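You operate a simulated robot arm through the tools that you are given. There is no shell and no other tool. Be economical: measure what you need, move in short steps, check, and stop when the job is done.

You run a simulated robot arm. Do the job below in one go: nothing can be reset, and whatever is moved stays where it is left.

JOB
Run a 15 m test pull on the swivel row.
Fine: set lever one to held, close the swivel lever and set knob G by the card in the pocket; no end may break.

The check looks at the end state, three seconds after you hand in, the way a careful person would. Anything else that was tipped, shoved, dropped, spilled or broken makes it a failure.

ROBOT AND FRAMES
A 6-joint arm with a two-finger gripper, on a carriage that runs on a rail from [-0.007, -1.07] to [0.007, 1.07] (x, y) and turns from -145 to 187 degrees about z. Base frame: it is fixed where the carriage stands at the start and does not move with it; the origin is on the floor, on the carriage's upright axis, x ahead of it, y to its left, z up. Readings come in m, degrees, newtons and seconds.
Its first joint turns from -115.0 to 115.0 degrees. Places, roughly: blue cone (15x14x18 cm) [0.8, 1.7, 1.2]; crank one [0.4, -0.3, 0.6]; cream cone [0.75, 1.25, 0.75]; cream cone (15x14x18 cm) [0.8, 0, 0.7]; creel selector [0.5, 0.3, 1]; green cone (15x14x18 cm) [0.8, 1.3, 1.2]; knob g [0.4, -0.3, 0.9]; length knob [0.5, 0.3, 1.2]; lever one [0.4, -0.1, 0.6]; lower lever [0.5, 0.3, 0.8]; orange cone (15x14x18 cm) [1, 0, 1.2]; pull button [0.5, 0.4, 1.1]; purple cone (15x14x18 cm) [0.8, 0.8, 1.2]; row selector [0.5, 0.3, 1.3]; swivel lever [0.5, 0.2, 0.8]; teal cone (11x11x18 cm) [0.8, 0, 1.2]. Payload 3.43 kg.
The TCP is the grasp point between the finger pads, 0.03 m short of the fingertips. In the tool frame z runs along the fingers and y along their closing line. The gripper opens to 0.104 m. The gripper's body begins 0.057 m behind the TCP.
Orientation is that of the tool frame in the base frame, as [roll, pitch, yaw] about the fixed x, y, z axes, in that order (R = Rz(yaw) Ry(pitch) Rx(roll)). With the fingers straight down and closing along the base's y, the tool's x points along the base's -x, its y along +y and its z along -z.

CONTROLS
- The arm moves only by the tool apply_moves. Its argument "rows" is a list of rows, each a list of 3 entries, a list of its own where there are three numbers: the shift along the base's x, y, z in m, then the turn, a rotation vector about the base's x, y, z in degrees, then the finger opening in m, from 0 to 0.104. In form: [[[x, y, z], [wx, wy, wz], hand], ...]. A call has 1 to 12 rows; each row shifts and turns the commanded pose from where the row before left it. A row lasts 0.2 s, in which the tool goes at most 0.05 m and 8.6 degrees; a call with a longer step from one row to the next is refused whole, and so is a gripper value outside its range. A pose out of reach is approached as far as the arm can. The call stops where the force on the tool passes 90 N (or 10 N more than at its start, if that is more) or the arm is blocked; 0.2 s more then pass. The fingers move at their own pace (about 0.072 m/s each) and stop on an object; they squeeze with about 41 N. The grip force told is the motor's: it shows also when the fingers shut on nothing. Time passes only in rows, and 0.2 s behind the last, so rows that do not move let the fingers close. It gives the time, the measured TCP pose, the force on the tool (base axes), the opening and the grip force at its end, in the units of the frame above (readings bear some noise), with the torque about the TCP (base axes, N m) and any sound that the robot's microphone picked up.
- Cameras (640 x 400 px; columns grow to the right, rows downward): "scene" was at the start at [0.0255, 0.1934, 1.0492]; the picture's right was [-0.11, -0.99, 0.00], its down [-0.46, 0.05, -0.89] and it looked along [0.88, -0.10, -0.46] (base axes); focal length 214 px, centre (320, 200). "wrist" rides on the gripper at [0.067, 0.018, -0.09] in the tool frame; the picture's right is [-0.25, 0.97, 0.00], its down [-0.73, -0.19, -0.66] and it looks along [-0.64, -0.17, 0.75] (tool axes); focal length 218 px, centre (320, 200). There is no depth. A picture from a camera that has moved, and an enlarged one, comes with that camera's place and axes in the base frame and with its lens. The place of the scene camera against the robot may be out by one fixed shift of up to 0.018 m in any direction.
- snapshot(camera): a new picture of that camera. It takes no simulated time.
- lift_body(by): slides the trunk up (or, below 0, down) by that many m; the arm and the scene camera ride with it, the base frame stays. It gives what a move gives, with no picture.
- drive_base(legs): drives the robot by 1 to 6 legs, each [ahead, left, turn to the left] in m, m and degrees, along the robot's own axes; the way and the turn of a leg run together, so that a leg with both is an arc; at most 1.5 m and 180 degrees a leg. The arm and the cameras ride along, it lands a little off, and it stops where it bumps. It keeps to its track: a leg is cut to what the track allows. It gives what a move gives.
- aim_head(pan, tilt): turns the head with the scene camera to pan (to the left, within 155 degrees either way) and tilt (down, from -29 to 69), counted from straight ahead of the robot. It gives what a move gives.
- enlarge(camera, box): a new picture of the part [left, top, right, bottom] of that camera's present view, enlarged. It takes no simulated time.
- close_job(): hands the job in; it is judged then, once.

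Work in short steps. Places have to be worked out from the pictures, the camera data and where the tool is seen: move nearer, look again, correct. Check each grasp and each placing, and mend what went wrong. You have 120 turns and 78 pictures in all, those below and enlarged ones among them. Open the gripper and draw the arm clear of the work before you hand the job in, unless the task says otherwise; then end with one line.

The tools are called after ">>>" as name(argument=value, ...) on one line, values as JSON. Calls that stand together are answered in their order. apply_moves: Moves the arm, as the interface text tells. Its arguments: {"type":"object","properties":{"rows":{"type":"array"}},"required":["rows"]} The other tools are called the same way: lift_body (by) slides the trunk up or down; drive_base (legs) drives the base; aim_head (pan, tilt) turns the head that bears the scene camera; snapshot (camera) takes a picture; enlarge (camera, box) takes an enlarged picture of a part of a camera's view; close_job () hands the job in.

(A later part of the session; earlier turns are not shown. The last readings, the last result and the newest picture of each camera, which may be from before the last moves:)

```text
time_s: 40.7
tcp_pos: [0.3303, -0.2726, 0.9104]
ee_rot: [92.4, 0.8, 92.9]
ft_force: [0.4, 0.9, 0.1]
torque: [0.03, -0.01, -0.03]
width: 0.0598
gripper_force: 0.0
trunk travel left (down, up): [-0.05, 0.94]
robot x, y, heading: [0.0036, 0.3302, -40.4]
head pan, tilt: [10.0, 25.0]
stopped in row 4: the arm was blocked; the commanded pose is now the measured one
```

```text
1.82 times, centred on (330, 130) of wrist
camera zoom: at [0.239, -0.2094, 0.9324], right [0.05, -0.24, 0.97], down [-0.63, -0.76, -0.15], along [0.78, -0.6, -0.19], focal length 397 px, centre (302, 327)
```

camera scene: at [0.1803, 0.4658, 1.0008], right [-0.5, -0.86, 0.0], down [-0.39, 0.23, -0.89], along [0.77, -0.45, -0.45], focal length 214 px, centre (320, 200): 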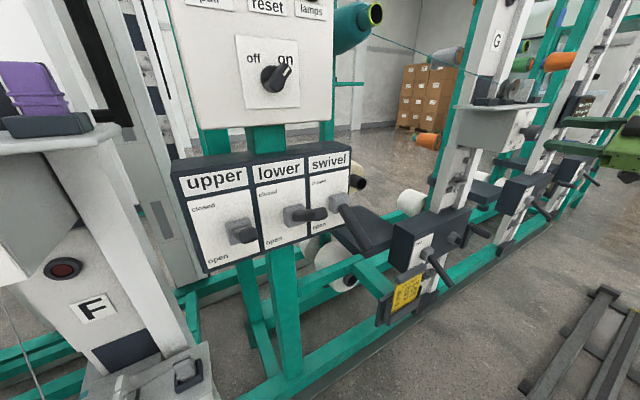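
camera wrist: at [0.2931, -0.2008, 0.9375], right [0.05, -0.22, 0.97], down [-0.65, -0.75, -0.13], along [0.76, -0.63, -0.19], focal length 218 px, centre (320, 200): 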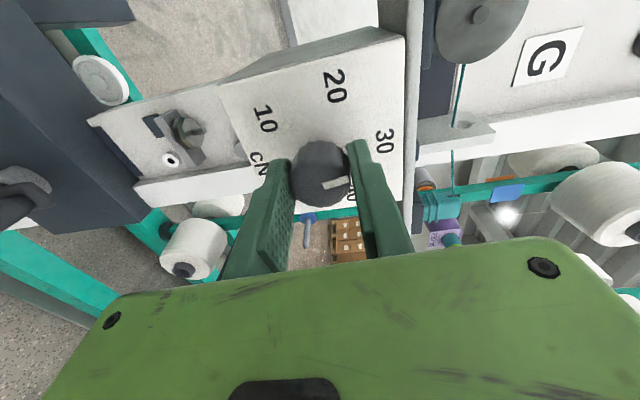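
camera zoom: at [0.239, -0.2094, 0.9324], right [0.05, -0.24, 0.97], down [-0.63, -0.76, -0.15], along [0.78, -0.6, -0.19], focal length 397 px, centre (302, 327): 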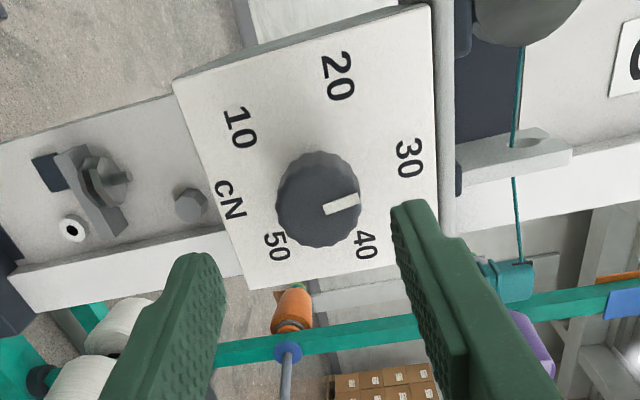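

The mark seems a few degrees short of 30. I zoom in tight to measure.

>>> enlarge(camera="wrist", box=[285, 30, 385, 180])

```text
2.67 times, centred on (335, 105) of wrist
camera zoom: at [0.239, -0.2094, 0.9324], right [0.05, -0.24, 0.97], down [-0.63, -0.76, -0.15], along [0.78, -0.6, -0.19], focal length 582 px, centre (280, 453)
```

zoom: 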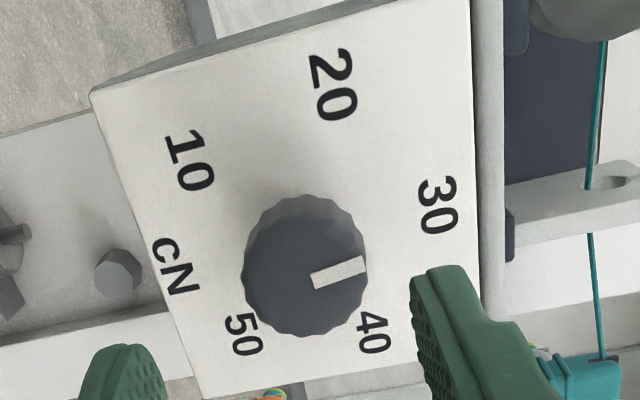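

Measured about 6.5° short (≈29 cN). I re-grip and turn a little further.

>>> apply_moves(rows=[[[0.0, 0.006, 0.0065], [0, 0, 0], 0.06], [[0.027, 0, 0], [0, 0, 0], 0.06], [[0.026, 0, 0], [0, 0, 0], 0.06], [[0, 0, 0], [0, 0, 0], 0.03], [[0, 0, 0], [0, 0, 0], 0.02], [[0, 0, 0], [0, 0, 0], 0.02], [[0, 0, 0], [0, 0, 0], 0.02]])

```text
time_s: 42.3
tcp_pos: [0.3921, -0.252, 0.9206]
ee_rot: [93.4, 1.9, 92.4]
ft_force: [-19.6, 13.9, -47.8]
torque: [0.84, 0.16, -0.46]
width: 0.0438
gripper_force: 20.8
trunk travel left (down, up): [-0.05, 0.94]
robot x, y, heading: [0.0037, 0.3339, -40.1]
head pan, tilt: [10.0, 25.0]
```

The hand landed 1.5 cm off in y. I open, correct, and close again.

>>> apply_moves(rows=[[[0, 0, 0], [0, 0, 0], 0.06], [[0, 0, 0], [0, 0, 0], 0.06], [[-0.008, -0.015, -0.004], [0, 0, 0], 0.06], [[0, 0, 0], [0, 0, 0], 0.06]])

>>> enlarge(camera="wrist", box=[220, 30, 420, 230])

```text
time_s: 43.5
tcp_pos: [0.3817, -0.27, 0.9146]
ee_rot: [93.1, 1.7, 92.5]
ft_force: [-0.2, 0.3, 0.1]
torque: [0.01, -0.01, 0.0]
width: 0.06
gripper_force: 0.0
trunk travel left (down, up): [-0.05, 0.94]
robot x, y, heading: [-0.0033, 0.3344, -40.3]
head pan, tilt: [10.0, 25.0]
stopped in row 4: the arm was blocked; the commanded pose is now the measured one
```

```text
2.00 times, centred on (320, 130) of wrist
camera zoom: at [0.2907, -0.2057, 0.9372], right [0.06, -0.22, 0.97], down [-0.63, -0.76, -0.13], along [0.77, -0.61, -0.19], focal length 436 px, centre (320, 340)
```

zoom: 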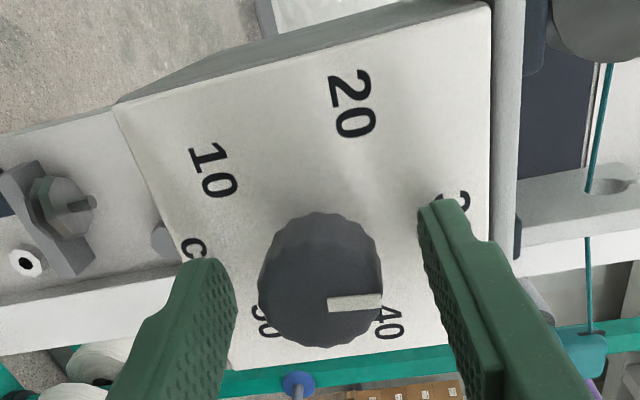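

The off-centre closing nudged the knob to roughly 31. Now properly aligned, I grip centred and turn back about 6°.

>>> apply_moves(rows=[[[0.001, 0.002, 0.002], [0, 0, 0], 0.06], [[0, 0, 0], [0, 0, 0], 0.04], [[0, 0, 0], [0, 0, 0], 0.02], [[0, 0, 0], [0, 0, 0], 0.02]])

>>> enlarge(camera="wrist", box=[220, 30, 420, 230])

```text
time_s: 44.7
tcp_pos: [0.3836, -0.2673, 0.9155]
ee_rot: [93.2, 1.5, 92.7]
ft_force: [-6.4, -2.0, -3.8]
torque: [0.03, -0.74, -0.06]
width: 0.0336
gripper_force: 45.5
trunk travel left (down, up): [-0.05, 0.94]
robot x, y, heading: [0.0053, 0.333, -40.2]
head pan, tilt: [10.0, 25.0]
stopped in row 4: the arm was blocked; the commanded pose is now the measured one
```

```text
2.00 times, centred on (320, 130) of wrist
camera zoom: at [0.2916, -0.2032, 0.9382], right [0.06, -0.22, 0.97], down [-0.63, -0.76, -0.13], along [0.77, -0.61, -0.19], focal length 436 px, centre (320, 340)
```

zoom: 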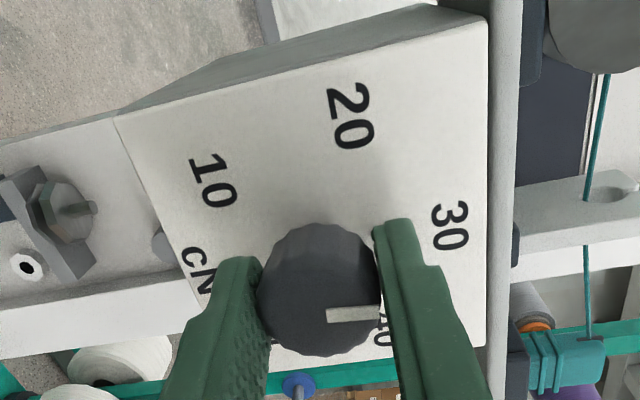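

Centred grip; mark about 6° past the 30 line. Turn back 6°, release and recheck.

>>> apply_moves(rows=[[[0, 0, 0], [-3, 0, 0], 0.02], [[0, 0, 0], [-3, 0, 0], 0.02], [[0, 0, 0], [0, 0, 0], 0.02], [[0, 0, 0], [0, 0, 0], 0.06], [[0, 0, 0], [0, 0, 0], 0.06], [[-0.02, 0, 0], [0, 0, 0], 0.06], [[-0.03, 0, 0], [0, 0, 0], 0.06]])

>>> enlarge(camera="wrist", box=[285, 30, 385, 180])

```text
time_s: 46.5
tcp_pos: [0.3408, -0.2708, 0.9134]
ee_rot: [92.7, 6.8, 94.5]
ft_force: [0.2, 0.1, -0.1]
torque: [0.0, 0.0, -0.01]
width: 0.0602
gripper_force: 0.0
trunk travel left (down, up): [-0.05, 0.94]
robot x, y, heading: [0.0001, 0.3371, -40.2]
head pan, tilt: [10.0, 25.0]
stopped in row 7: the arm was blocked; the commanded pose is now the measured one
```

```text
2.67 times, centred on (335, 105) of wrist
camera zoom: at [0.247, -0.2082, 0.9293], right [0.06, -0.13, 0.99], down [-0.6, -0.79, -0.07], along [0.79, -0.59, -0.12], focal length 582 px, centre (280, 453)
```

zoom: 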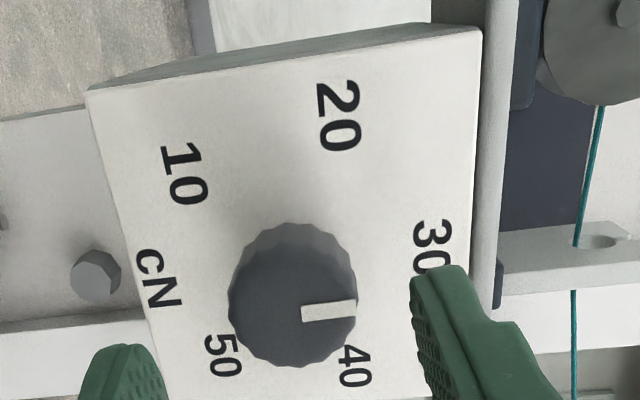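

Reads about 29.4–30: good. Now I roll the hand back to level before moving to the main panel.

>>> apply_moves(rows=[[[-0.005, 0, 0], [-7.7, 0, 0], 0.04], [[-0.005, 0, 0], [-7.7, 0, 0], 0.02], [[-0.005, 0, 0], [-7.7, 0, 0], 0], [[-0.005, 0, 0], [-7.7, 0, 0], 0], [[0, 0, 0], [-7.7, 0, 0], 0], [[0, 0, 0], [-7.7, 0, 0], 0], [[0, 0, 0], [-7.7, 0, 0], 0], [[0, 0, 0], [-7.7, 0, 0], 0], [[0, 0, 0], [-7.7, 0, 0], 0], [[0, 0, 0], [-7.7, 0, 0], 0]])

>>> drive_base(legs=[[0, 0, -20]])

>>> snapshot(camera="scene")

```text
time_s: 48.9
tcp_pos: [0.3248, -0.2681, 0.9163]
ee_rot: [130.4, 82.4, 130.1]
ft_force: [0.5, 0.1, -0.3]
torque: [0.02, 0.04, 0.0]
width: 0.0
gripper_force: 34.5
trunk travel left (down, up): [-0.05, 0.94]
robot x, y, heading: [0.0025, 0.3324, -40.1]
head pan, tilt: [10.0, 25.0]
stopped in row 10: the arm was blocked; the commanded pose is now the measured one
```

```text
time_s: 50.4
tcp_pos: [0.0952, -0.3415, 0.9171]
ee_rot: [132.4, 82.5, 111.6]
ft_force: [0.3, 0.6, 0.0]
torque: [0.04, -0.02, -0.02]
width: 0.0
gripper_force: 34.5
trunk travel left (down, up): [-0.05, 0.94]
robot x, y, heading: [0.0012, 0.3321, -60.7]
head pan, tilt: [10.0, 25.0]
```

```text
36 pictures are left
camera scene: at [0.2038, 0.389, 1.0051], right [-0.77, -0.63, -0.01], down [-0.28, 0.36, -0.89], along [0.57, -0.69, -0.45], focal length 214 px, centre (320, 200)
```

scene: 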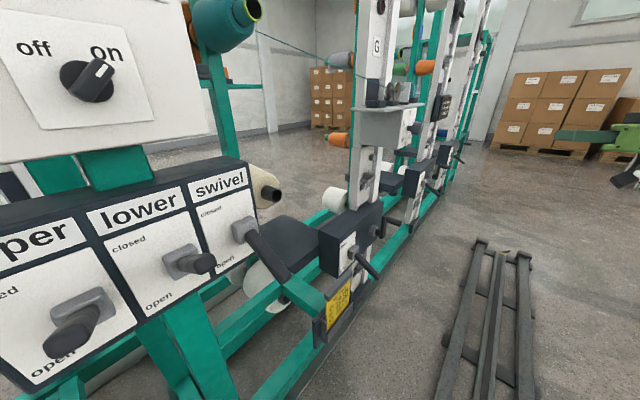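

Hand is well inside. Drive along the rail to y≈0.83 (expressed in the robot's own axes).

>>> drive_base(legs=[[-0.436, 0.2445, 0]])

>>> snapshot(camera="scene")

```text
time_s: 53.4
tcp_pos: [0.0951, 0.1571, 0.9183]
ee_rot: [134.4, 82.6, 113.0]
ft_force: [0.5, -0.4, -0.3]
torque: [-0.01, 0.0, 0.0]
width: 0.0
gripper_force: 35.3
trunk travel left (down, up): [-0.05, 0.94]
robot x, y, heading: [0.0028, 0.8316, -61.3]
head pan, tilt: [10.0, 25.0]
```

```text
35 pictures are left
camera scene: at [0.2113, 0.8864, 1.0035], right [-0.78, -0.63, -0.01], down [-0.28, 0.36, -0.89], along [0.56, -0.69, -0.45], focal length 214 px, centre (320, 200)
```

scene: 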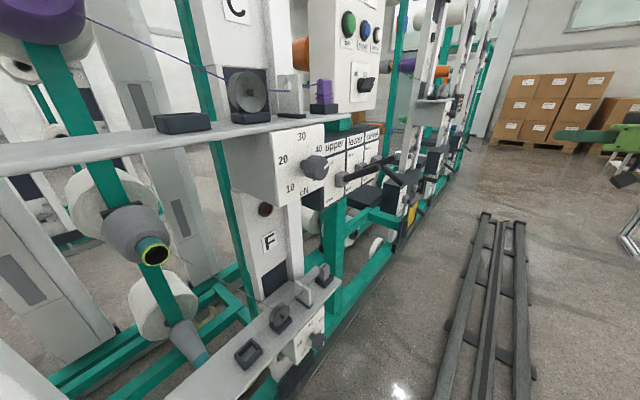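

Now at y=0.83. Swivel lever: pivot about (0.48,0.233,0.795), tip near (0.39,0.235,0.75). I lower the hand, then turn the carriage back by 20° so it faces the lever from below.

>>> apply_moves(rows=[[[0, 0, -0.04], [0, 0, 0], 0], [[0, 0, -0.04], [0, 0, 0], 0], [[0, 0, -0.04], [0, 0, 0], 0], [[0, 0, -0.04], [0, 0, 0], 0], [[0, 0, -0.04], [0, 0, 0], 0]])

>>> drive_base(legs=[[0, 0, 19]])

>>> snapshot(camera="wrist")

```text
time_s: 54.8
tcp_pos: [0.0992, 0.1631, 0.7097]
ee_rot: [137.0, 82.7, 115.6]
ft_force: [-0.2, 0.2, -0.7]
torque: [-0.01, 0.0, -0.02]
width: 0.0
gripper_force: 34.8
trunk travel left (down, up): [-0.05, 0.94]
robot x, y, heading: [0.0071, 0.8336, -60.7]
head pan, tilt: [10.0, 25.0]
stopped in row 5: the arm was blocked; the commanded pose is now the measured one
```

```text
time_s: 56.2
tcp_pos: [0.306, 0.2255, 0.7084]
ee_rot: [136.2, 82.6, 133.4]
ft_force: [0.2, -0.3, 0.4]
torque: [0.02, 0.01, -0.01]
width: 0.0
gripper_force: 34.4
trunk travel left (down, up): [-0.05, 0.94]
robot x, y, heading: [0.0056, 0.834, -42.7]
head pan, tilt: [10.0, 25.0]
```

```text
34 pictures are left
camera wrist: at [0.2124, 0.2538, 0.6534], right [0.07, 0.94, 0.34], down [-0.6, -0.23, 0.77], along [0.8, -0.26, 0.54], focal length 218 px, centre (320, 200)
```

wrist: 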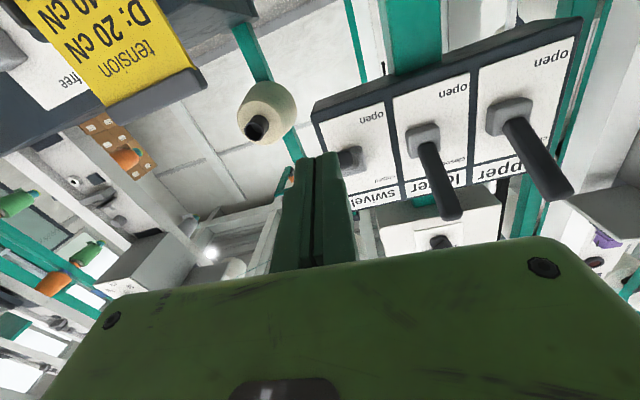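

The lever is where expected, with the rod pointing at the camera. I slide the closed fingers beneath the rod.

>>> apply_moves(rows=[[[0.015, 0.003, -0.008], [0, 0, 0], 0], [[0.02, 0.003, -0.005], [0, 0, 0], 0], [[0.022, 0, 0], [0, 0, 0], 0], [[0.022, 0, 0], [0, 0, 0], 0]])

>>> snapshot(camera="wrist")

```text
time_s: 57.4
tcp_pos: [0.3812, 0.2331, 0.701]
ee_rot: [145.1, 82.9, 141.1]
ft_force: [-0.1, 0.7, 0.2]
torque: [0.02, -0.03, 0.01]
width: 0.0
gripper_force: 34.9
trunk travel left (down, up): [-0.05, 0.94]
robot x, y, heading: [0.0038, 0.8328, -42.5]
head pan, tilt: [10.0, 25.0]
stopped in row 4: the arm was blocked; the commanded pose is now the measured one
```

```text
33 pictures are left
camera wrist: at [0.2875, 0.2625, 0.6455], right [0.1, 0.94, 0.32], down [-0.6, -0.2, 0.78], along [0.8, -0.27, 0.54], focal length 218 px, centre (320, 200)
```

wrist: 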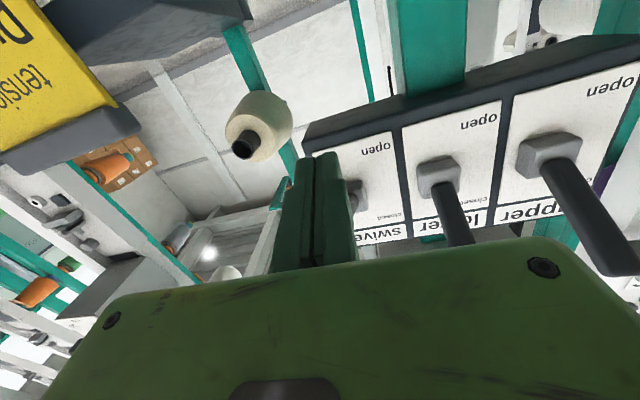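

Aligned with the lever in y. Push upward.

>>> apply_moves(rows=[[[0.008, 0.001, 0.015], [0, 0, 0], 0], [[0, 0, 0.02], [0, 0, 0], 0], [[0, 0, 0.02], [0, 0, 0], 0], [[0, 0, 0.02], [0, 0, 0], 0], [[0, 0, 0.02], [0, 0, 0], 0]])

>>> snapshot(camera="wrist")

```text
time_s: 58.1
tcp_pos: [0.382, 0.2303, 0.735]
ee_rot: [143.9, 82.2, 139.2]
ft_force: [-1.1, 0.0, 0.2]
torque: [0.02, -0.03, 0.0]
width: 0.0
gripper_force: 35.1
trunk travel left (down, up): [-0.05, 0.94]
robot x, y, heading: [0.0067, 0.832, -43.0]
head pan, tilt: [10.0, 25.0]
stopped in row 3: the force on the tool passed its limit at 128 N (the readings are from after the stop); the commanded pose is now the measured one
```

```text
32 pictures are left
camera wrist: at [0.2889, 0.2605, 0.6822], right [0.11, 0.94, 0.33], down [-0.59, -0.2, 0.78], along [0.8, -0.28, 0.53], focal length 218 px, centre (320, 200)
```

wrist: 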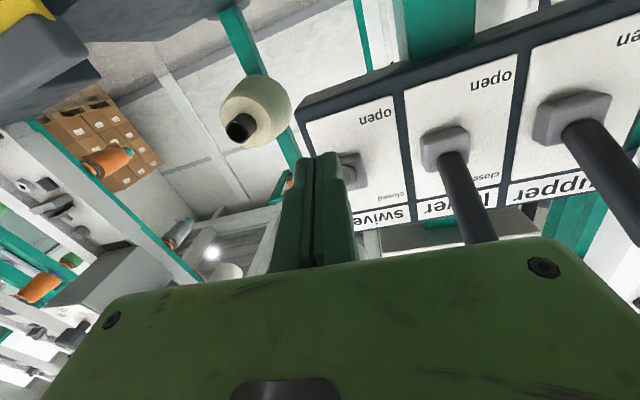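

A force spike stopped it. I look from the side with the scene camera.

>>> enlarge(camera="scene", box=[220, 60, 420, 220])

```text
2.50 times, centred on (320, 140) of scene
camera zoom: at [0.1951, 0.9636, 0.9931], right [-0.54, -0.84, 0.01], down [-0.38, 0.24, -0.89], along [0.75, -0.49, -0.45], focal length 536 px, centre (320, 350)
```

zoom: 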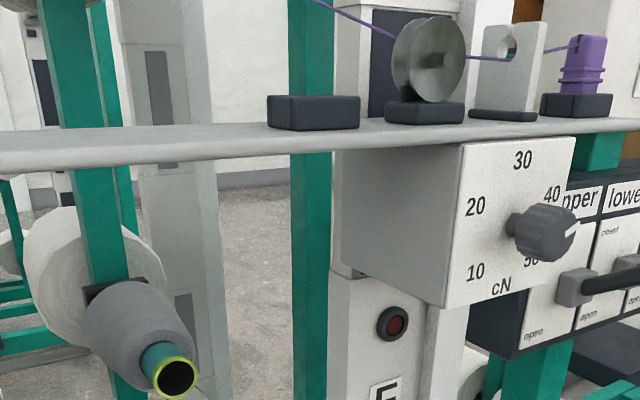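

>>> aim_head(pan=-17, tilt=20)

>>> enlarge(camera="scene", box=[200, 100, 420, 280])

```text
time_s: 59.0
tcp_pos: [0.3846, 0.2285, 0.7355]
ee_rot: [142.4, 82.1, 138.0]
ft_force: [-0.2, -0.1, -0.3]
torque: [0.01, -0.01, 0.02]
width: 0.0001
gripper_force: 34.9
trunk travel left (down, up): [-0.05, 0.94]
robot x, y, heading: [0.0005, 0.832, -42.8]
head pan, tilt: [-17.0, 20.0]
```

```text
2.22 times, centred on (310, 190) of scene
camera zoom: at [0.1632, 0.9316, 1.0027], right [-0.86, -0.5, 0.02], down [-0.2, 0.31, -0.93], along [0.46, -0.81, -0.37], focal length 477 px, centre (342, 222)
```

zoom: 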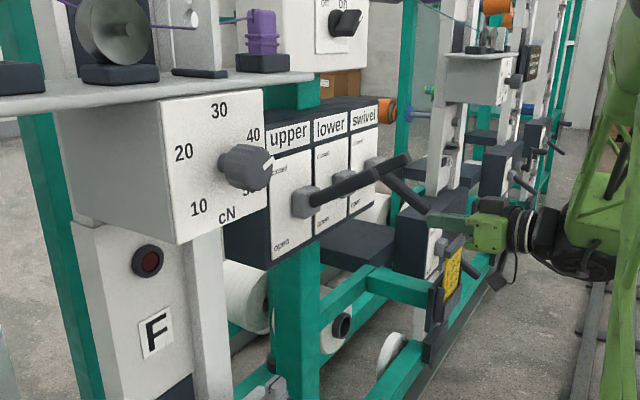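

The fingertips hit the rod's end rather than its underside. I drop lower, go further in beneath it, and push up again.

>>> apply_moves(rows=[[[-0.01, 0.002, -0.015], [0, 0, 0], 0], [[0, 0.002, -0.03], [0, 0, 0], 0], [[0.02, 0, 0], [0, 0, 0], 0], [[0.025, 0, 0], [0, 0, 0], 0]])

>>> apply_moves(rows=[[[0, 0, 0.02], [0, 0, 0], 0], [[0, 0, 0.02], [0, 0, 0], 0], [[0, 0, 0.02], [0, 0, 0], 0], [[0, 0, 0.015], [0, 0, 0], 0]])

>>> enlarge(camera="scene", box=[280, 120, 420, 260])

```text
time_s: 60.2
tcp_pos: [0.4107, 0.234, 0.6902]
ee_rot: [144.4, 82.3, 139.2]
ft_force: [1.0, 0.3, 0.8]
torque: [0.0, 0.0, 0.02]
width: 0.0
gripper_force: 34.9
trunk travel left (down, up): [-0.05, 0.94]
robot x, y, heading: [0.0063, 0.828, -42.9]
head pan, tilt: [-17.0, 20.0]
stopped in row 4: the arm was blocked; the commanded pose is now the measured one
```

```text
time_s: 61.1
tcp_pos: [0.4066, 0.2287, 0.7534]
ee_rot: [142.0, 81.9, 136.7]
ft_force: [-6.7, 6.3, -4.5]
torque: [-0.13, -0.15, -0.02]
width: 0.0
gripper_force: 35.0
trunk travel left (down, up): [-0.05, 0.94]
robot x, y, heading: [0.0051, 0.8318, -43.0]
head pan, tilt: [-17.0, 20.0]
stopped in row 4: the force on the tool passed its limit at 107 N (the readings are from after the stop); the commanded pose is now the measured one
```

```text
2.86 times, centred on (350, 190) of scene
camera zoom: at [0.1613, 0.9319, 1.0062], right [-0.87, -0.5, 0.02], down [-0.2, 0.31, -0.93], along [0.46, -0.81, -0.37], focal length 613 px, centre (234, 229)
```

zoom: 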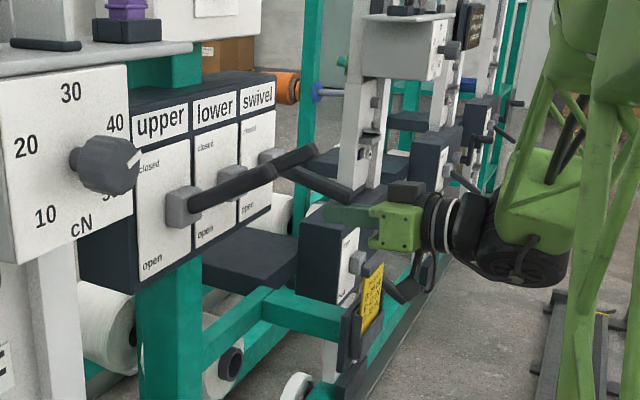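

The rod has started rising and the fingers are now beneath it. I continue upward in smaller steps.

>>> apply_moves(rows=[[[0, 0, 0.01], [0, 0, 0], 0], [[0, 0, 0.01], [0, 0, 0], 0], [[0, 0, 0.01], [0, 0, 0], 0], [[0, 0, 0.01], [0, 0, 0], 0], [[0, 0, 0.01], [0, 0, 0], 0], [[0, 0, 0.01], [0, 0, 0], 0]])

>>> enlarge(camera="scene", box=[280, 120, 420, 260])

```text
time_s: 61.6
tcp_pos: [0.4022, 0.2288, 0.767]
ee_rot: [141.1, 81.8, 135.8]
ft_force: [-15.8, 8.8, -2.3]
torque: [-0.12, -0.22, 0.07]
width: 0.0
gripper_force: 34.6
trunk travel left (down, up): [-0.05, 0.94]
robot x, y, heading: [0.008, 0.8316, -43.2]
head pan, tilt: [-17.0, 20.0]
stopped in row 2: the force on the tool passed its limit at 99 N (the readings are from after the stop); the commanded pose is now the measured one
```

```text
2.86 times, centred on (350, 190) of scene
camera zoom: at [0.1603, 0.9307, 1.008], right [-0.87, -0.49, 0.02], down [-0.19, 0.31, -0.93], along [0.46, -0.81, -0.37], focal length 613 px, centre (234, 229)
```

zoom: 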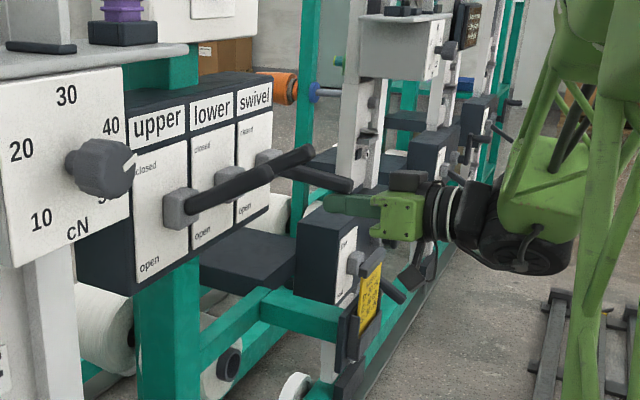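

It is rising. The -x reaction suggests the fingertips rub near the pivot block, so I pull back 1 cm and keep raising.

>>> apply_moves(rows=[[[-0.01, 0, 0.003], [0, 0, 0], 0], [[0, 0, 0.008], [0, 0, 0], 0], [[0, 0, 0.008], [0, 0, 0], 0], [[0, 0, 0.008], [0, 0, 0], 0], [[0, 0, 0.008], [0, 0, 0], 0], [[0, 0, 0.008], [0, 0, 0], 0], [[0, 0, 0.008], [0, 0, 0], 0]])

>>> enlarge(camera="scene", box=[280, 120, 420, 260])

```text
time_s: 63.4
tcp_pos: [0.3957, 0.2243, 0.8192]
ee_rot: [138.6, 81.5, 133.4]
ft_force: [0.5, -0.1, -0.5]
torque: [-0.01, -0.03, 0.0]
width: 0.0
gripper_force: 34.3
trunk travel left (down, up): [-0.05, 0.94]
robot x, y, heading: [0.008, 0.83, -43.1]
head pan, tilt: [-17.0, 20.0]
stopped in row 7: the arm was blocked; the commanded pose is now the measured one
```

```text
2.86 times, centred on (350, 190) of scene
camera zoom: at [0.1571, 0.9265, 1.0127], right [-0.87, -0.5, 0.01], down [-0.19, 0.31, -0.93], along [0.46, -0.81, -0.37], focal length 613 px, centre (234, 229)
```

zoom: 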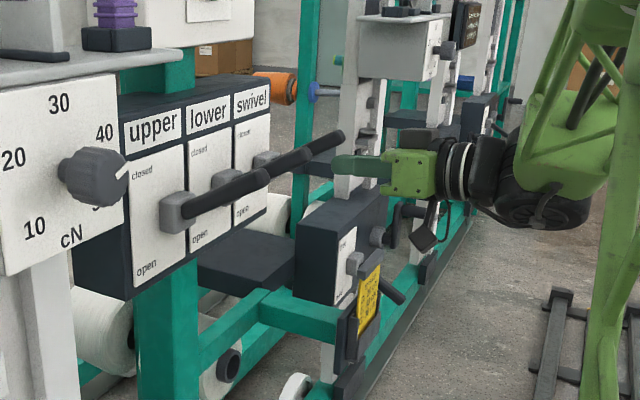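

The swivel rod is now parallel with the other closed ones. I back away, lift the trunk and shift the carriage for the panel knobs.

>>> apply_moves(rows=[[[-0.03, 0, -0.005], [0, 0, 0], 0], [[-0.03, 0, 0], [0, 0, 0], 0], [[-0.03, 0, 0], [0, 0, 0], 0]])

>>> lift_body(by=0.42)

>>> drive_base(legs=[[-0.055, 0.058, 0]])

>>> snapshot(camera="wrist")

>>> snapshot(camera="scene")

```text
time_s: 64.4
tcp_pos: [0.319, 0.223, 0.8107]
ee_rot: [130.6, 81.3, 128.0]
ft_force: [-0.5, 0.5, -0.1]
torque: [0.02, 0.02, -0.01]
width: 0.0
gripper_force: 34.6
trunk travel left (down, up): [-0.05, 0.94]
robot x, y, heading: [0.0052, 0.8327, -43.4]
head pan, tilt: [-17.0, 20.0]
stopped in row 3: the arm was blocked; the commanded pose is now the measured one
```

```text
refused: 0.42 is not a number from -0.4 to 0.4
```

```text
time_s: 65.5
tcp_pos: [0.3203, 0.3034, 0.8128]
ee_rot: [132.4, 81.3, 129.5]
ft_force: [-0.3, 0.0, -0.1]
torque: [-0.01, 0.0, -0.02]
width: 0.0001
gripper_force: 34.9
trunk travel left (down, up): [-0.05, 0.94]
robot x, y, heading: [0.0065, 0.9115, -43.8]
head pan, tilt: [-17.0, 20.0]
```

```text
26 pictures are left
camera wrist: at [0.2259, 0.3326, 0.7586], right [0.08, 0.93, 0.36], down [-0.59, -0.24, 0.77], along [0.8, -0.27, 0.53], focal length 218 px, centre (320, 200)
```

wrist: 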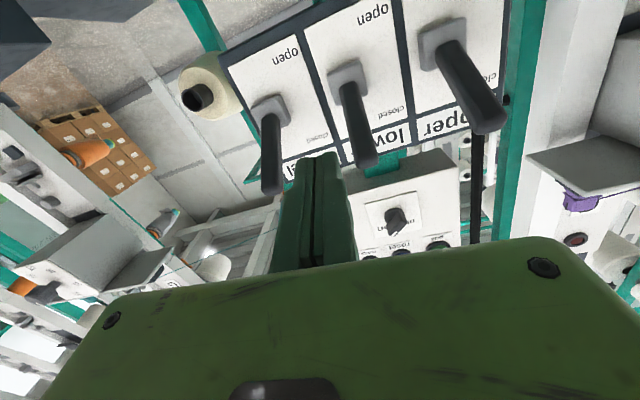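

```text
25 pictures are left
camera scene: at [0.1512, 0.9921, 1.0148], right [-0.87, -0.5, 0.0], down [-0.18, 0.33, -0.93], along [0.46, -0.8, -0.38], focal length 214 px, centre (320, 200)
```

scene: 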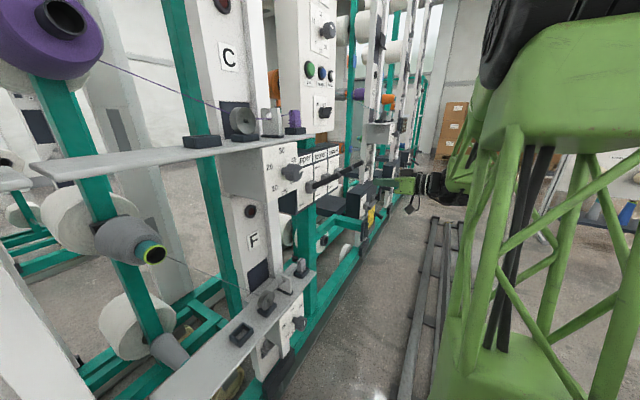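

I retract a little more and lift the trunk 0.4 m to the panel knobs, then look.

>>> apply_moves(rows=[[[-0.02, 0, 0], [0, 0, 0], 0]])

>>> lift_body(by=0.4)

>>> snapshot(camera="wrist")

```text
time_s: 66.0
tcp_pos: [0.3171, 0.3091, 0.811]
ee_rot: [132.0, 81.3, 130.8]
ft_force: [-0.3, -0.3, -0.2]
torque: [-0.01, 0.02, 0.01]
width: 0.0
gripper_force: 35.7
trunk travel left (down, up): [-0.05, 0.94]
robot x, y, heading: [0.0013, 0.9108, -43.4]
head pan, tilt: [-17.0, 20.0]
stopped in row 1: the arm was blocked; the commanded pose is now the measured one
```

```text
time_s: 70.1
tcp_pos: [0.3197, 0.3139, 0.8182]
ee_rot: [136.0, 81.5, 134.5]
ft_force: [-1.0, -1.4, 0.0]
torque: [-0.01, 0.01, -0.02]
width: 0.0003
gripper_force: 34.7
trunk travel left (down, up): [-0.056, 0.934]
robot x, y, heading: [0.0045, 0.907, -43.2]
head pan, tilt: [-17.0, 20.0]
stopped: the arm was blocked; the commanded pose is now the measured one
```

```text
24 pictures are left
camera wrist: at [0.2235, 0.3414, 0.7655], right [0.06, 0.94, 0.35], down [-0.58, -0.25, 0.77], along [0.81, -0.25, 0.53], focal length 218 px, centre (320, 200)
```

wrist: 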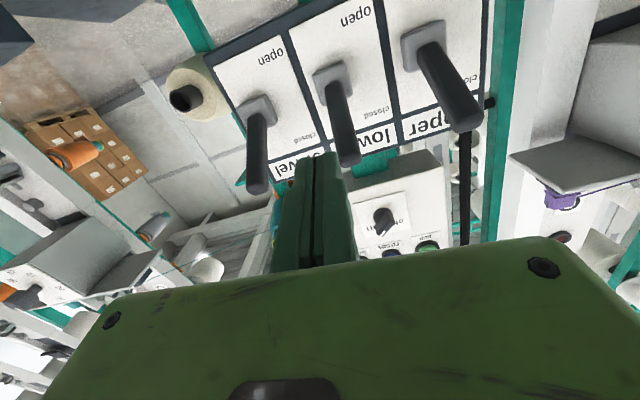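

The lift stopped after 7 mm; the fingertips are probably right under the lower lever's rod end. I move down and sideways into the gap between the rods and retract.

>>> apply_moves(rows=[[[-0.005, -0.01, -0.02], [0, 0, 0], 0], [[-0.01, -0.02, 0], [0, 0, 0], 0], [[-0.01, -0.01, 0], [0, 0, 0], 0], [[-0.01, 0, 0], [0, 0, 0], 0]])

>>> snapshot(camera="scene")

```text
time_s: 71.3
tcp_pos: [0.2919, 0.2756, 0.7916]
ee_rot: [131.5, 81.4, 131.3]
ft_force: [0.3, 0.2, -0.5]
torque: [-0.02, 0.0, -0.01]
width: 0.0
gripper_force: 34.4
trunk travel left (down, up): [-0.056, 0.934]
robot x, y, heading: [0.0063, 0.9093, -43.3]
head pan, tilt: [-17.0, 20.0]
stopped in row 4: the arm was blocked; the commanded pose is now the measured one
```

```text
23 pictures are left
camera scene: at [0.1501, 0.9907, 1.0139], right [-0.87, -0.5, 0.0], down [-0.18, 0.33, -0.93], along [0.46, -0.8, -0.38], focal length 214 px, centre (320, 200)
```

scene: 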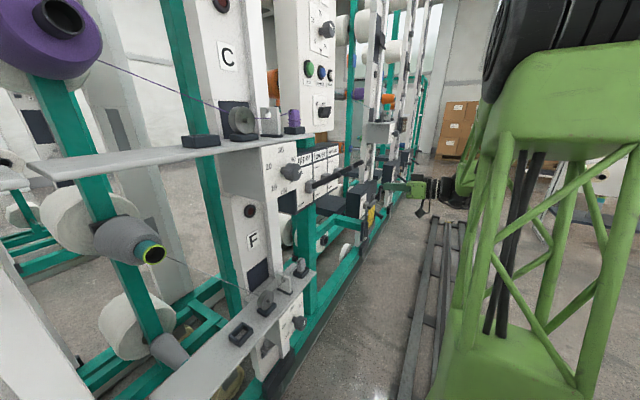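

Now the fingers stand clear of the rods (tip x≈0.32). Lift the trunk again.

>>> lift_body(by=0.4)

>>> snapshot(camera="wrist")

```text
time_s: 75.3
tcp_pos: [0.2926, 0.278, 0.7977]
ee_rot: [135.0, 81.4, 134.3]
ft_force: [0.5, 0.0, 0.2]
torque: [-0.01, -0.05, -0.03]
width: 0.0
gripper_force: 34.2
trunk travel left (down, up): [-0.055, 0.935]
robot x, y, heading: [0.0054, 0.9096, -43.3]
head pan, tilt: [-17.0, 20.0]
stopped: the arm was blocked; the commanded pose is now the measured one
```

```text
22 pictures are left
camera wrist: at [0.1975, 0.3037, 0.7442], right [0.04, 0.94, 0.35], down [-0.58, -0.26, 0.77], along [0.81, -0.24, 0.53], focal length 218 px, centre (320, 200)
```

wrist: 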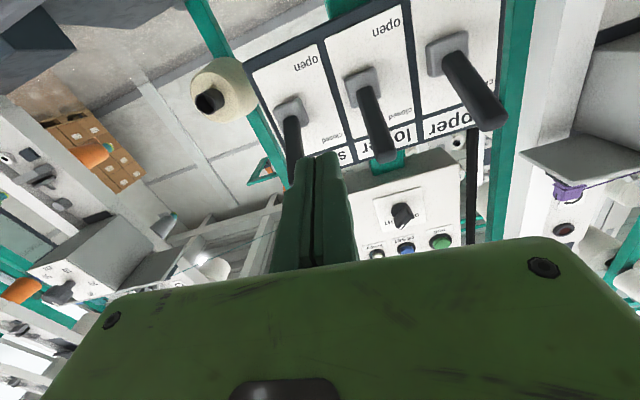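

The trunk itself hardly moved. I try a smaller lift to see whether something blocks it, and look at the arm.

>>> lift_body(by=0.1)

>>> aim_head(pan=-40, tilt=-15)

>>> snapshot(camera="scene")

```text
time_s: 76.8
tcp_pos: [0.2928, 0.2803, 0.7997]
ee_rot: [135.7, 81.5, 134.9]
ft_force: [0.6, 1.0, 0.0]
torque: [-0.05, 0.03, -0.01]
width: 0.0
gripper_force: 34.3
trunk travel left (down, up): [-0.056, 0.934]
robot x, y, heading: [0.0088, 0.9102, -43.3]
head pan, tilt: [-17.0, 20.0]
stopped: the arm was blocked; the commanded pose is now the measured one
```

```text
time_s: 77.8
tcp_pos: [0.2919, 0.2779, 0.7984]
ee_rot: [135.6, 81.4, 134.9]
ft_force: [-0.2, -1.0, -0.1]
torque: [0.03, 0.01, -0.01]
width: 0.0001
gripper_force: 35.0
trunk travel left (down, up): [-0.056, 0.934]
robot x, y, heading: [0.0072, 0.908, -43.3]
head pan, tilt: [-40.0, -15.0]
```

```text
21 pictures are left
camera scene: at [0.1216, 0.9978, 1.0722], right [-0.99, -0.12, 0.02], down [0.01, -0.23, -0.97], along [0.12, -0.97, 0.23], focal length 214 px, centre (320, 200)
```

scene: 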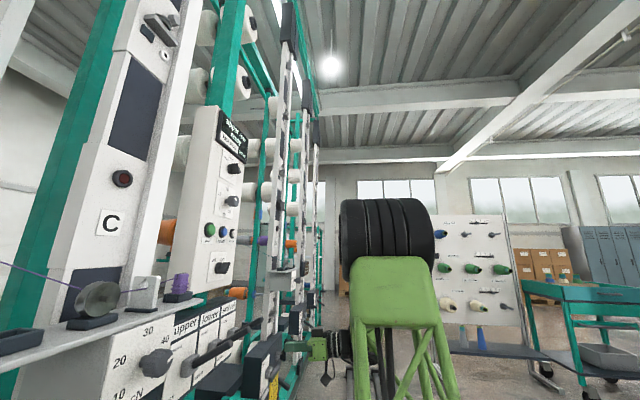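

Nothing overhead; the arm itself seems at a joint limit when folded this close. I turn the carriage right, extend the arm along -y for a more relaxed pose, and lift again.

>>> drive_base(legs=[[0, 0, -15]])

>>> apply_moves(rows=[[[0, -0.03, 0.02], [0, 0, 0], 0], [[0, -0.03, 0.02], [0, 0, 0], 0], [[0, -0.03, 0.02], [0, 0, 0], 0], [[0, -0.02, 0.02], [0, 0, 0], 0]])

>>> lift_body(by=0.2)

```text
time_s: 79.1
tcp_pos: [0.124, 0.2258, 0.7995]
ee_rot: [135.9, 81.4, 120.6]
ft_force: [0.0, 0.1, -0.3]
torque: [-0.02, 0.01, 0.02]
width: 0.0001
gripper_force: 34.6
trunk travel left (down, up): [-0.056, 0.934]
robot x, y, heading: [0.0044, 0.9131, -57.8]
head pan, tilt: [-40.0, -15.0]
```

```text
time_s: 80.3
tcp_pos: [0.1273, 0.1182, 0.8716]
ee_rot: [139.9, 81.5, 124.0]
ft_force: [-0.3, 0.2, 0.8]
torque: [-0.02, -0.01, 0.01]
width: 0.0
gripper_force: 34.3
trunk travel left (down, up): [-0.056, 0.934]
robot x, y, heading: [0.0044, 0.9095, -58.0]
head pan, tilt: [-40.0, -15.0]
stopped in row 4: the arm was blocked; the commanded pose is now the measured one
```

```text
time_s: 82.7
tcp_pos: [0.1264, 0.1178, 0.8728]
ee_rot: [138.4, 81.6, 122.7]
ft_force: [-0.3, 0.1, -0.2]
torque: [0.03, -0.02, 0.02]
width: 0.0
gripper_force: 34.6
trunk travel left (down, up): [-0.053, 0.937]
robot x, y, heading: [0.0003, 0.9136, -57.9]
head pan, tilt: [-40.0, -15.0]
stopped: the arm was blocked; the commanded pose is now the measured one
```

Still blocked; I suspect a wrist joint pinned at its limit in the level pose. I tilt the tool down again (safe place here), then lift.

>>> apply_moves(rows=[[[0, 0, 0], [0, 8, 0], 0], [[0, 0, 0], [0, 8, 0], 0], [[0, 0, 0], [0, 8, 0], 0], [[0, 0, 0], [0, 8, 0], 0], [[0, 0, 0], [0, 8, 0], 0], [[0, 0, 0], [0, 8, 0], 0], [[0, 0, 0], [0, 8, 0], 0], [[0, 0, 0], [0, 8, 0], 0]])

>>> lift_body(by=0.2)

>>> snapshot(camera="scene")

```text
time_s: 84.5
tcp_pos: [0.1266, 0.1258, 0.8832]
ee_rot: [-167.7, 20.5, 173.0]
ft_force: [-0.2, -0.8, -1.3]
torque: [0.02, 0.0, -0.05]
width: 0.0
gripper_force: 34.8
trunk travel left (down, up): [-0.053, 0.937]
robot x, y, heading: [0.0039, 0.9137, -57.8]
head pan, tilt: [-40.0, -15.0]
```

```text
time_s: 86.9
tcp_pos: [0.1264, 0.1246, 0.886]
ee_rot: [-167.8, 21.1, 173.7]
ft_force: [-0.1, -0.3, -0.9]
torque: [0.0, 0.0, -0.01]
width: 0.0001
gripper_force: 34.7
trunk travel left (down, up): [-0.059, 0.931]
robot x, y, heading: [0.0077, 0.91, -57.7]
head pan, tilt: [-40.0, -15.0]
stopped: the arm was blocked; the commanded pose is now the measured one
```

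```text
20 pictures are left
camera scene: at [0.1428, 0.9756, 1.0732], right [-0.99, 0.14, 0.02], down [-0.06, -0.24, -0.97], along [-0.13, -0.96, 0.24], focal length 214 px, centre (320, 200)
```

scene: 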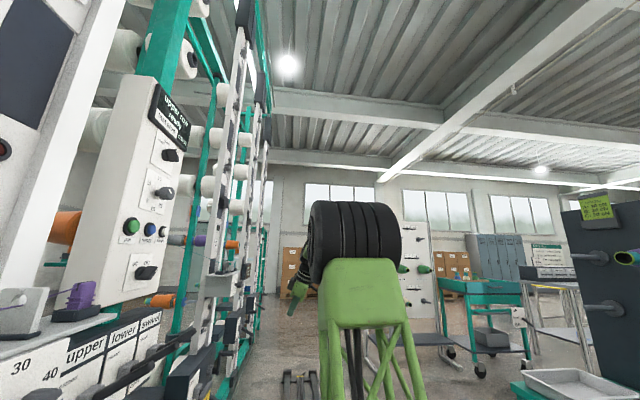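

The arm is free but the trunk stays blocked, so something near the carriage may be above part of the trunk. I look behind.

>>> aim_head(pan=110, tilt=10)

>>> snapshot(camera="scene")

```text
time_s: 89.2
tcp_pos: [0.1258, 0.121, 0.8839]
ee_rot: [-168.1, 21.3, 173.5]
ft_force: [-0.9, 0.3, 0.0]
torque: [0.03, -0.03, -0.01]
width: 0.0
gripper_force: 35.0
trunk travel left (down, up): [-0.059, 0.931]
robot x, y, heading: [0.0036, 0.9127, -58.0]
head pan, tilt: [110.0, 10.0]
```

```text
19 pictures are left
camera scene: at [0.2072, 1.1274, 1.0377], right [0.79, -0.61, -0.03], down [-0.12, -0.12, -0.99], along [0.6, 0.78, -0.17], focal length 214 px, centre (320, 200)
```

scene: 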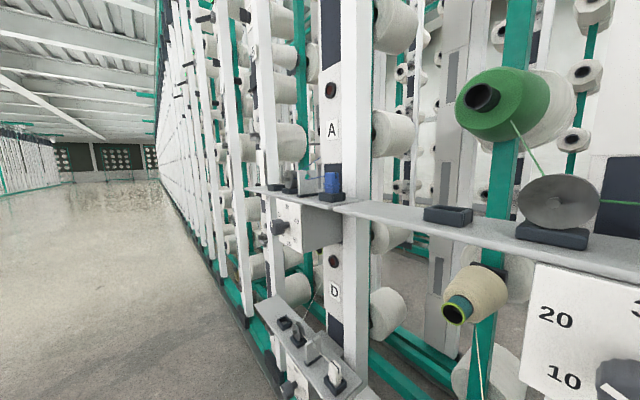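

Nothing obvious is above the trunk. I test whether the arm alone can rise here.

>>> apply_moves(rows=[[[0, 0, 0.04], [0, 0, 0], 0], [[0, 0, 0.04], [0, 0, 0], 0], [[0, 0, 0.04], [0, 0, 0], 0], [[0, 0, 0.04], [0, 0, 0], 0], [[0, 0, 0.04], [0, 0, 0], 0], [[0, 0, 0.04], [0, 0, 0], 0]])

>>> lift_body(by=0.1)

```text
time_s: 90.8
tcp_pos: [0.1307, 0.1176, 1.1193]
ee_rot: [-167.8, 21.4, 173.7]
ft_force: [0.3, -0.1, 0.2]
torque: [0.0, 0.0, 0.02]
width: 0.0001
gripper_force: 34.9
trunk travel left (down, up): [-0.059, 0.931]
robot x, y, heading: [0.0038, 0.9123, -58.0]
head pan, tilt: [110.0, 10.0]
stopped in row 6: the arm was blocked; the commanded pose is now the measured one
```

```text
time_s: 92.3
tcp_pos: [0.131, 0.1169, 1.1192]
ee_rot: [-167.9, 21.5, 173.8]
ft_force: [-0.1, 0.5, -0.3]
torque: [0.03, 0.01, 0.0]
width: 0.0001
gripper_force: 34.3
trunk travel left (down, up): [-0.052, 0.938]
robot x, y, heading: [0.0073, 0.9085, -58.0]
head pan, tilt: [110.0, 10.0]
stopped: the arm was blocked; the commanded pose is now the measured one
```

The arm itself moves freely; its reach in height suffices, so I skip the trunk. I level the tool again and raise it toward the dial heights, then turn the carriage to face the panel.

>>> apply_moves(rows=[[[0, 0.0, 0.015], [0, -8, 0], 0.03], [[0, 0.0, 0.015], [0, -8, 0], 0.05], [[0, 0.01, 0.01], [0, -8, 0], 0.05], [[0, 0.02, 0.01], [0, -8, 0], 0.05], [[0, 0.02, 0.01], [0, -8, 0], 0.05], [[0, 0.02, 0.01], [0, -8, 0], 0.05], [[0, 0.02, 0.01], [0, -8, 0], 0.05], [[0, 0.02, 0.01], [0, -8, 0], 0.05]])

>>> drive_base(legs=[[0, 0, 14]])

>>> snapshot(camera="wrist")

```text
time_s: 94.3
tcp_pos: [0.1343, 0.2061, 1.2124]
ee_rot: [128.8, 81.4, 114.8]
ft_force: [0.4, 0.2, 0.9]
torque: [-0.01, 0.03, -0.06]
width: 0.05
gripper_force: 0.2
trunk travel left (down, up): [-0.052, 0.938]
robot x, y, heading: [0.0059, 0.9087, -57.9]
head pan, tilt: [110.0, 10.0]
stopped in row 8: the arm was blocked; the commanded pose is now the measured one
```

```text
time_s: 95.6
tcp_pos: [0.3079, 0.2651, 1.2158]
ee_rot: [131.2, 81.6, 131.5]
ft_force: [-0.5, 0.4, -0.1]
torque: [-0.04, 0.02, 0.01]
width: 0.0502
gripper_force: 0.1
trunk travel left (down, up): [-0.052, 0.938]
robot x, y, heading: [0.0053, 0.9125, -43.2]
head pan, tilt: [110.0, 10.0]
```

```text
18 pictures are left
camera wrist: at [0.2121, 0.2885, 1.1617], right [0.03, 0.93, 0.36], down [-0.58, -0.28, 0.76], along [0.81, -0.23, 0.54], focal length 218 px, centre (320, 200)
```

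wrist: 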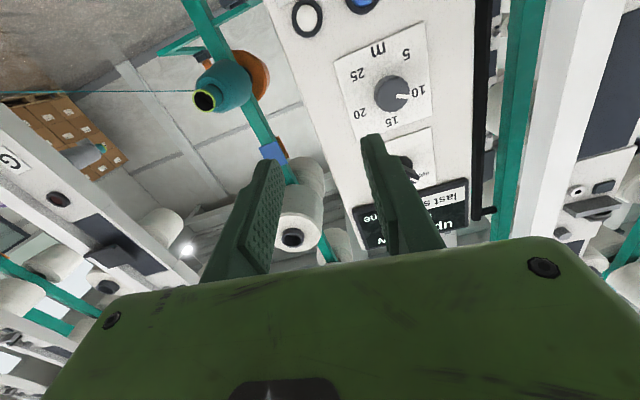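

The length dial is visible near (0.43,0.331,1.22), its mark at about 10 with 15 at the top. I centre on it and pre-roll about -35°.

>>> apply_moves(rows=[[[0, 0.014, 0.001], [-7, -1.5, 0], 0.06], [[0, 0.014, 0.001], [-7, -1.5, 0], 0.06], [[0, 0.014, 0.001], [-7, -1.5, 0], 0.06], [[0, 0.014, 0.001], [-7, -1.5, 0], 0.06], [[0, 0.01, 0.001], [-7, -1, 0], 0.06]])

>>> snapshot(camera="wrist")

```text
time_s: 97.0
tcp_pos: [0.3134, 0.2886, 1.1933]
ee_rot: [-87.4, 64.6, -87.8]
ft_force: [0.3, 0.1, -0.5]
torque: [0.01, 0.0, 0.03]
width: 0.06
gripper_force: 0.1
trunk travel left (down, up): [-0.052, 0.938]
robot x, y, heading: [0.0068, 0.9092, -43.6]
head pan, tilt: [110.0, 10.0]
stopped in row 5: the arm was blocked; the commanded pose is now the measured one
```

```text
17 pictures are left
camera wrist: at [0.2257, 0.2758, 1.1242], right [0.01, 0.98, -0.19], down [-0.67, 0.14, 0.73], along [0.74, 0.12, 0.66], focal length 218 px, centre (320, 200)
```

wrist: 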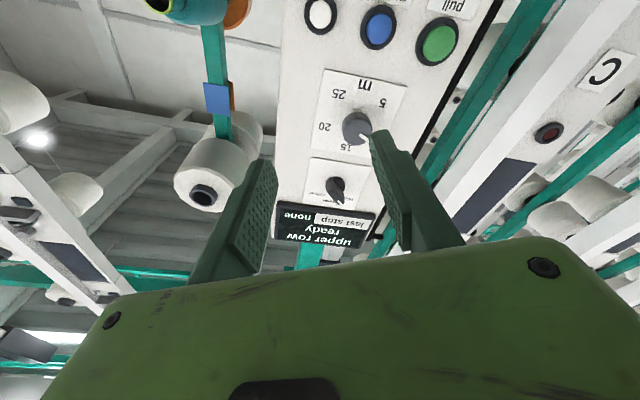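

The arm stopped short in y (too close to its own axis), so I shift the carriage 4.5 cm left to bring the hand onto the dial axis.

>>> drive_base(legs=[[-0.031, 0.0326, 0]])

>>> apply_moves(rows=[[[0.01, 0, 0.012], [0, 0, 0], 0.06], [[0.015, 0, 0.013], [0, 0, 0], 0.06], [[0.015, 0, 0], [0, 0, 0], 0.06]])

>>> enlarge(camera="wrist", box=[220, 40, 440, 250])

```text
time_s: 97.9
tcp_pos: [0.3135, 0.3346, 1.1931]
ee_rot: [-87.3, 64.4, -87.9]
ft_force: [0.5, -0.9, -0.8]
torque: [0.0, -0.02, 0.05]
width: 0.0598
gripper_force: 0.1
trunk travel left (down, up): [-0.052, 0.938]
robot x, y, heading: [0.0071, 0.9564, -43.4]
head pan, tilt: [110.0, 10.0]
```

```text
time_s: 98.9
tcp_pos: [0.3594, 0.34, 1.2162]
ee_rot: [-88.9, 64.2, -90.1]
ft_force: [0.2, -0.3, -0.2]
torque: [0.01, 0.0, 0.0]
width: 0.0601
gripper_force: 0.1
trunk travel left (down, up): [-0.052, 0.938]
robot x, y, heading: [0.0078, 0.9572, -43.6]
head pan, tilt: [110.0, 10.0]
stopped in row 3: the arm was blocked; the commanded pose is now the measured one
```

```text
1.90 times, centred on (330, 145) of wrist
camera zoom: at [0.2713, 0.3282, 1.1495], right [0.02, 0.98, -0.2], down [-0.66, 0.16, 0.73], along [0.75, 0.11, 0.65], focal length 416 px, centre (301, 305)
```

zoom: 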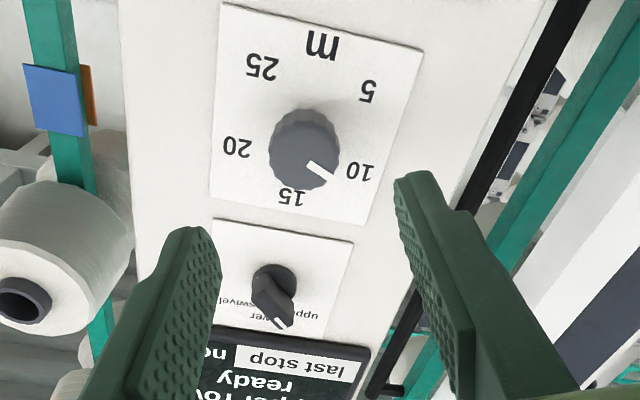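

The length knob's axis is near y=0.341, z=1.232, face x≈0.486; mark about 68° short of 15. I advance onto it.

>>> apply_moves(rows=[[[0.02, 0.001, 0.008], [0, 0, 0], 0.06], [[0.02, 0, 0.008], [0, 0, 0], 0.06], [[0.025, 0, 0], [0, 0, 0], 0.06], [[0.02, 0, 0], [0, 0, 0], 0.06], [[0.01, 0, 0], [0, 0, 0], 0.06]])

>>> snapshot(camera="wrist")

```text
time_s: 100.3
tcp_pos: [0.4509, 0.347, 1.2264]
ee_rot: [-88.6, 63.6, -90.0]
ft_force: [-0.9, 0.0, 0.8]
torque: [0.01, 0.02, 0.02]
width: 0.0599
gripper_force: 0.0
trunk travel left (down, up): [-0.052, 0.938]
robot x, y, heading: [0.0041, 0.9547, -43.6]
head pan, tilt: [110.0, 10.0]
stopped in row 5: the arm was blocked; the commanded pose is now the measured one
```

```text
15 pictures are left
camera wrist: at [0.3618, 0.3344, 1.1595], right [0.02, 0.98, -0.2], down [-0.66, 0.17, 0.73], along [0.75, 0.12, 0.65], focal length 218 px, centre (320, 200)
```

wrist: 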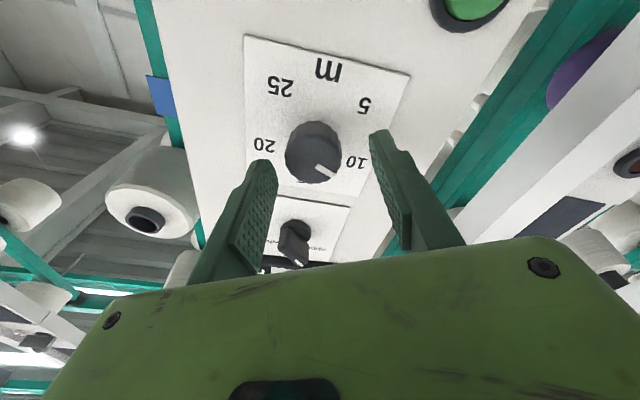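

Close: axis at (0.342,1.232), face x≈0.48. I correct 5 mm and advance another 2.5 cm gently.

>>> apply_moves(rows=[[[0, -0.004, 0.005], [0, 0, 0], 0.06], [[0.008, 0, 0], [0, 0, 0], 0.06], [[0.008, 0, 0], [0, 0, 0], 0.06], [[0.008, 0, 0], [0, 0, 0], 0.06]])

```text
time_s: 101.5
tcp_pos: [0.4717, 0.3449, 1.2307]
ee_rot: [-88.1, 63.6, -89.6]
ft_force: [-0.6, -0.4, -0.1]
torque: [-0.02, 0.02, -0.03]
width: 0.0601
gripper_force: 0.1
trunk travel left (down, up): [-0.052, 0.938]
robot x, y, heading: [0.0048, 0.9558, -43.3]
head pan, tilt: [110.0, 10.0]
stopped in row 4: the arm was blocked; the commanded pose is now the measured one
```

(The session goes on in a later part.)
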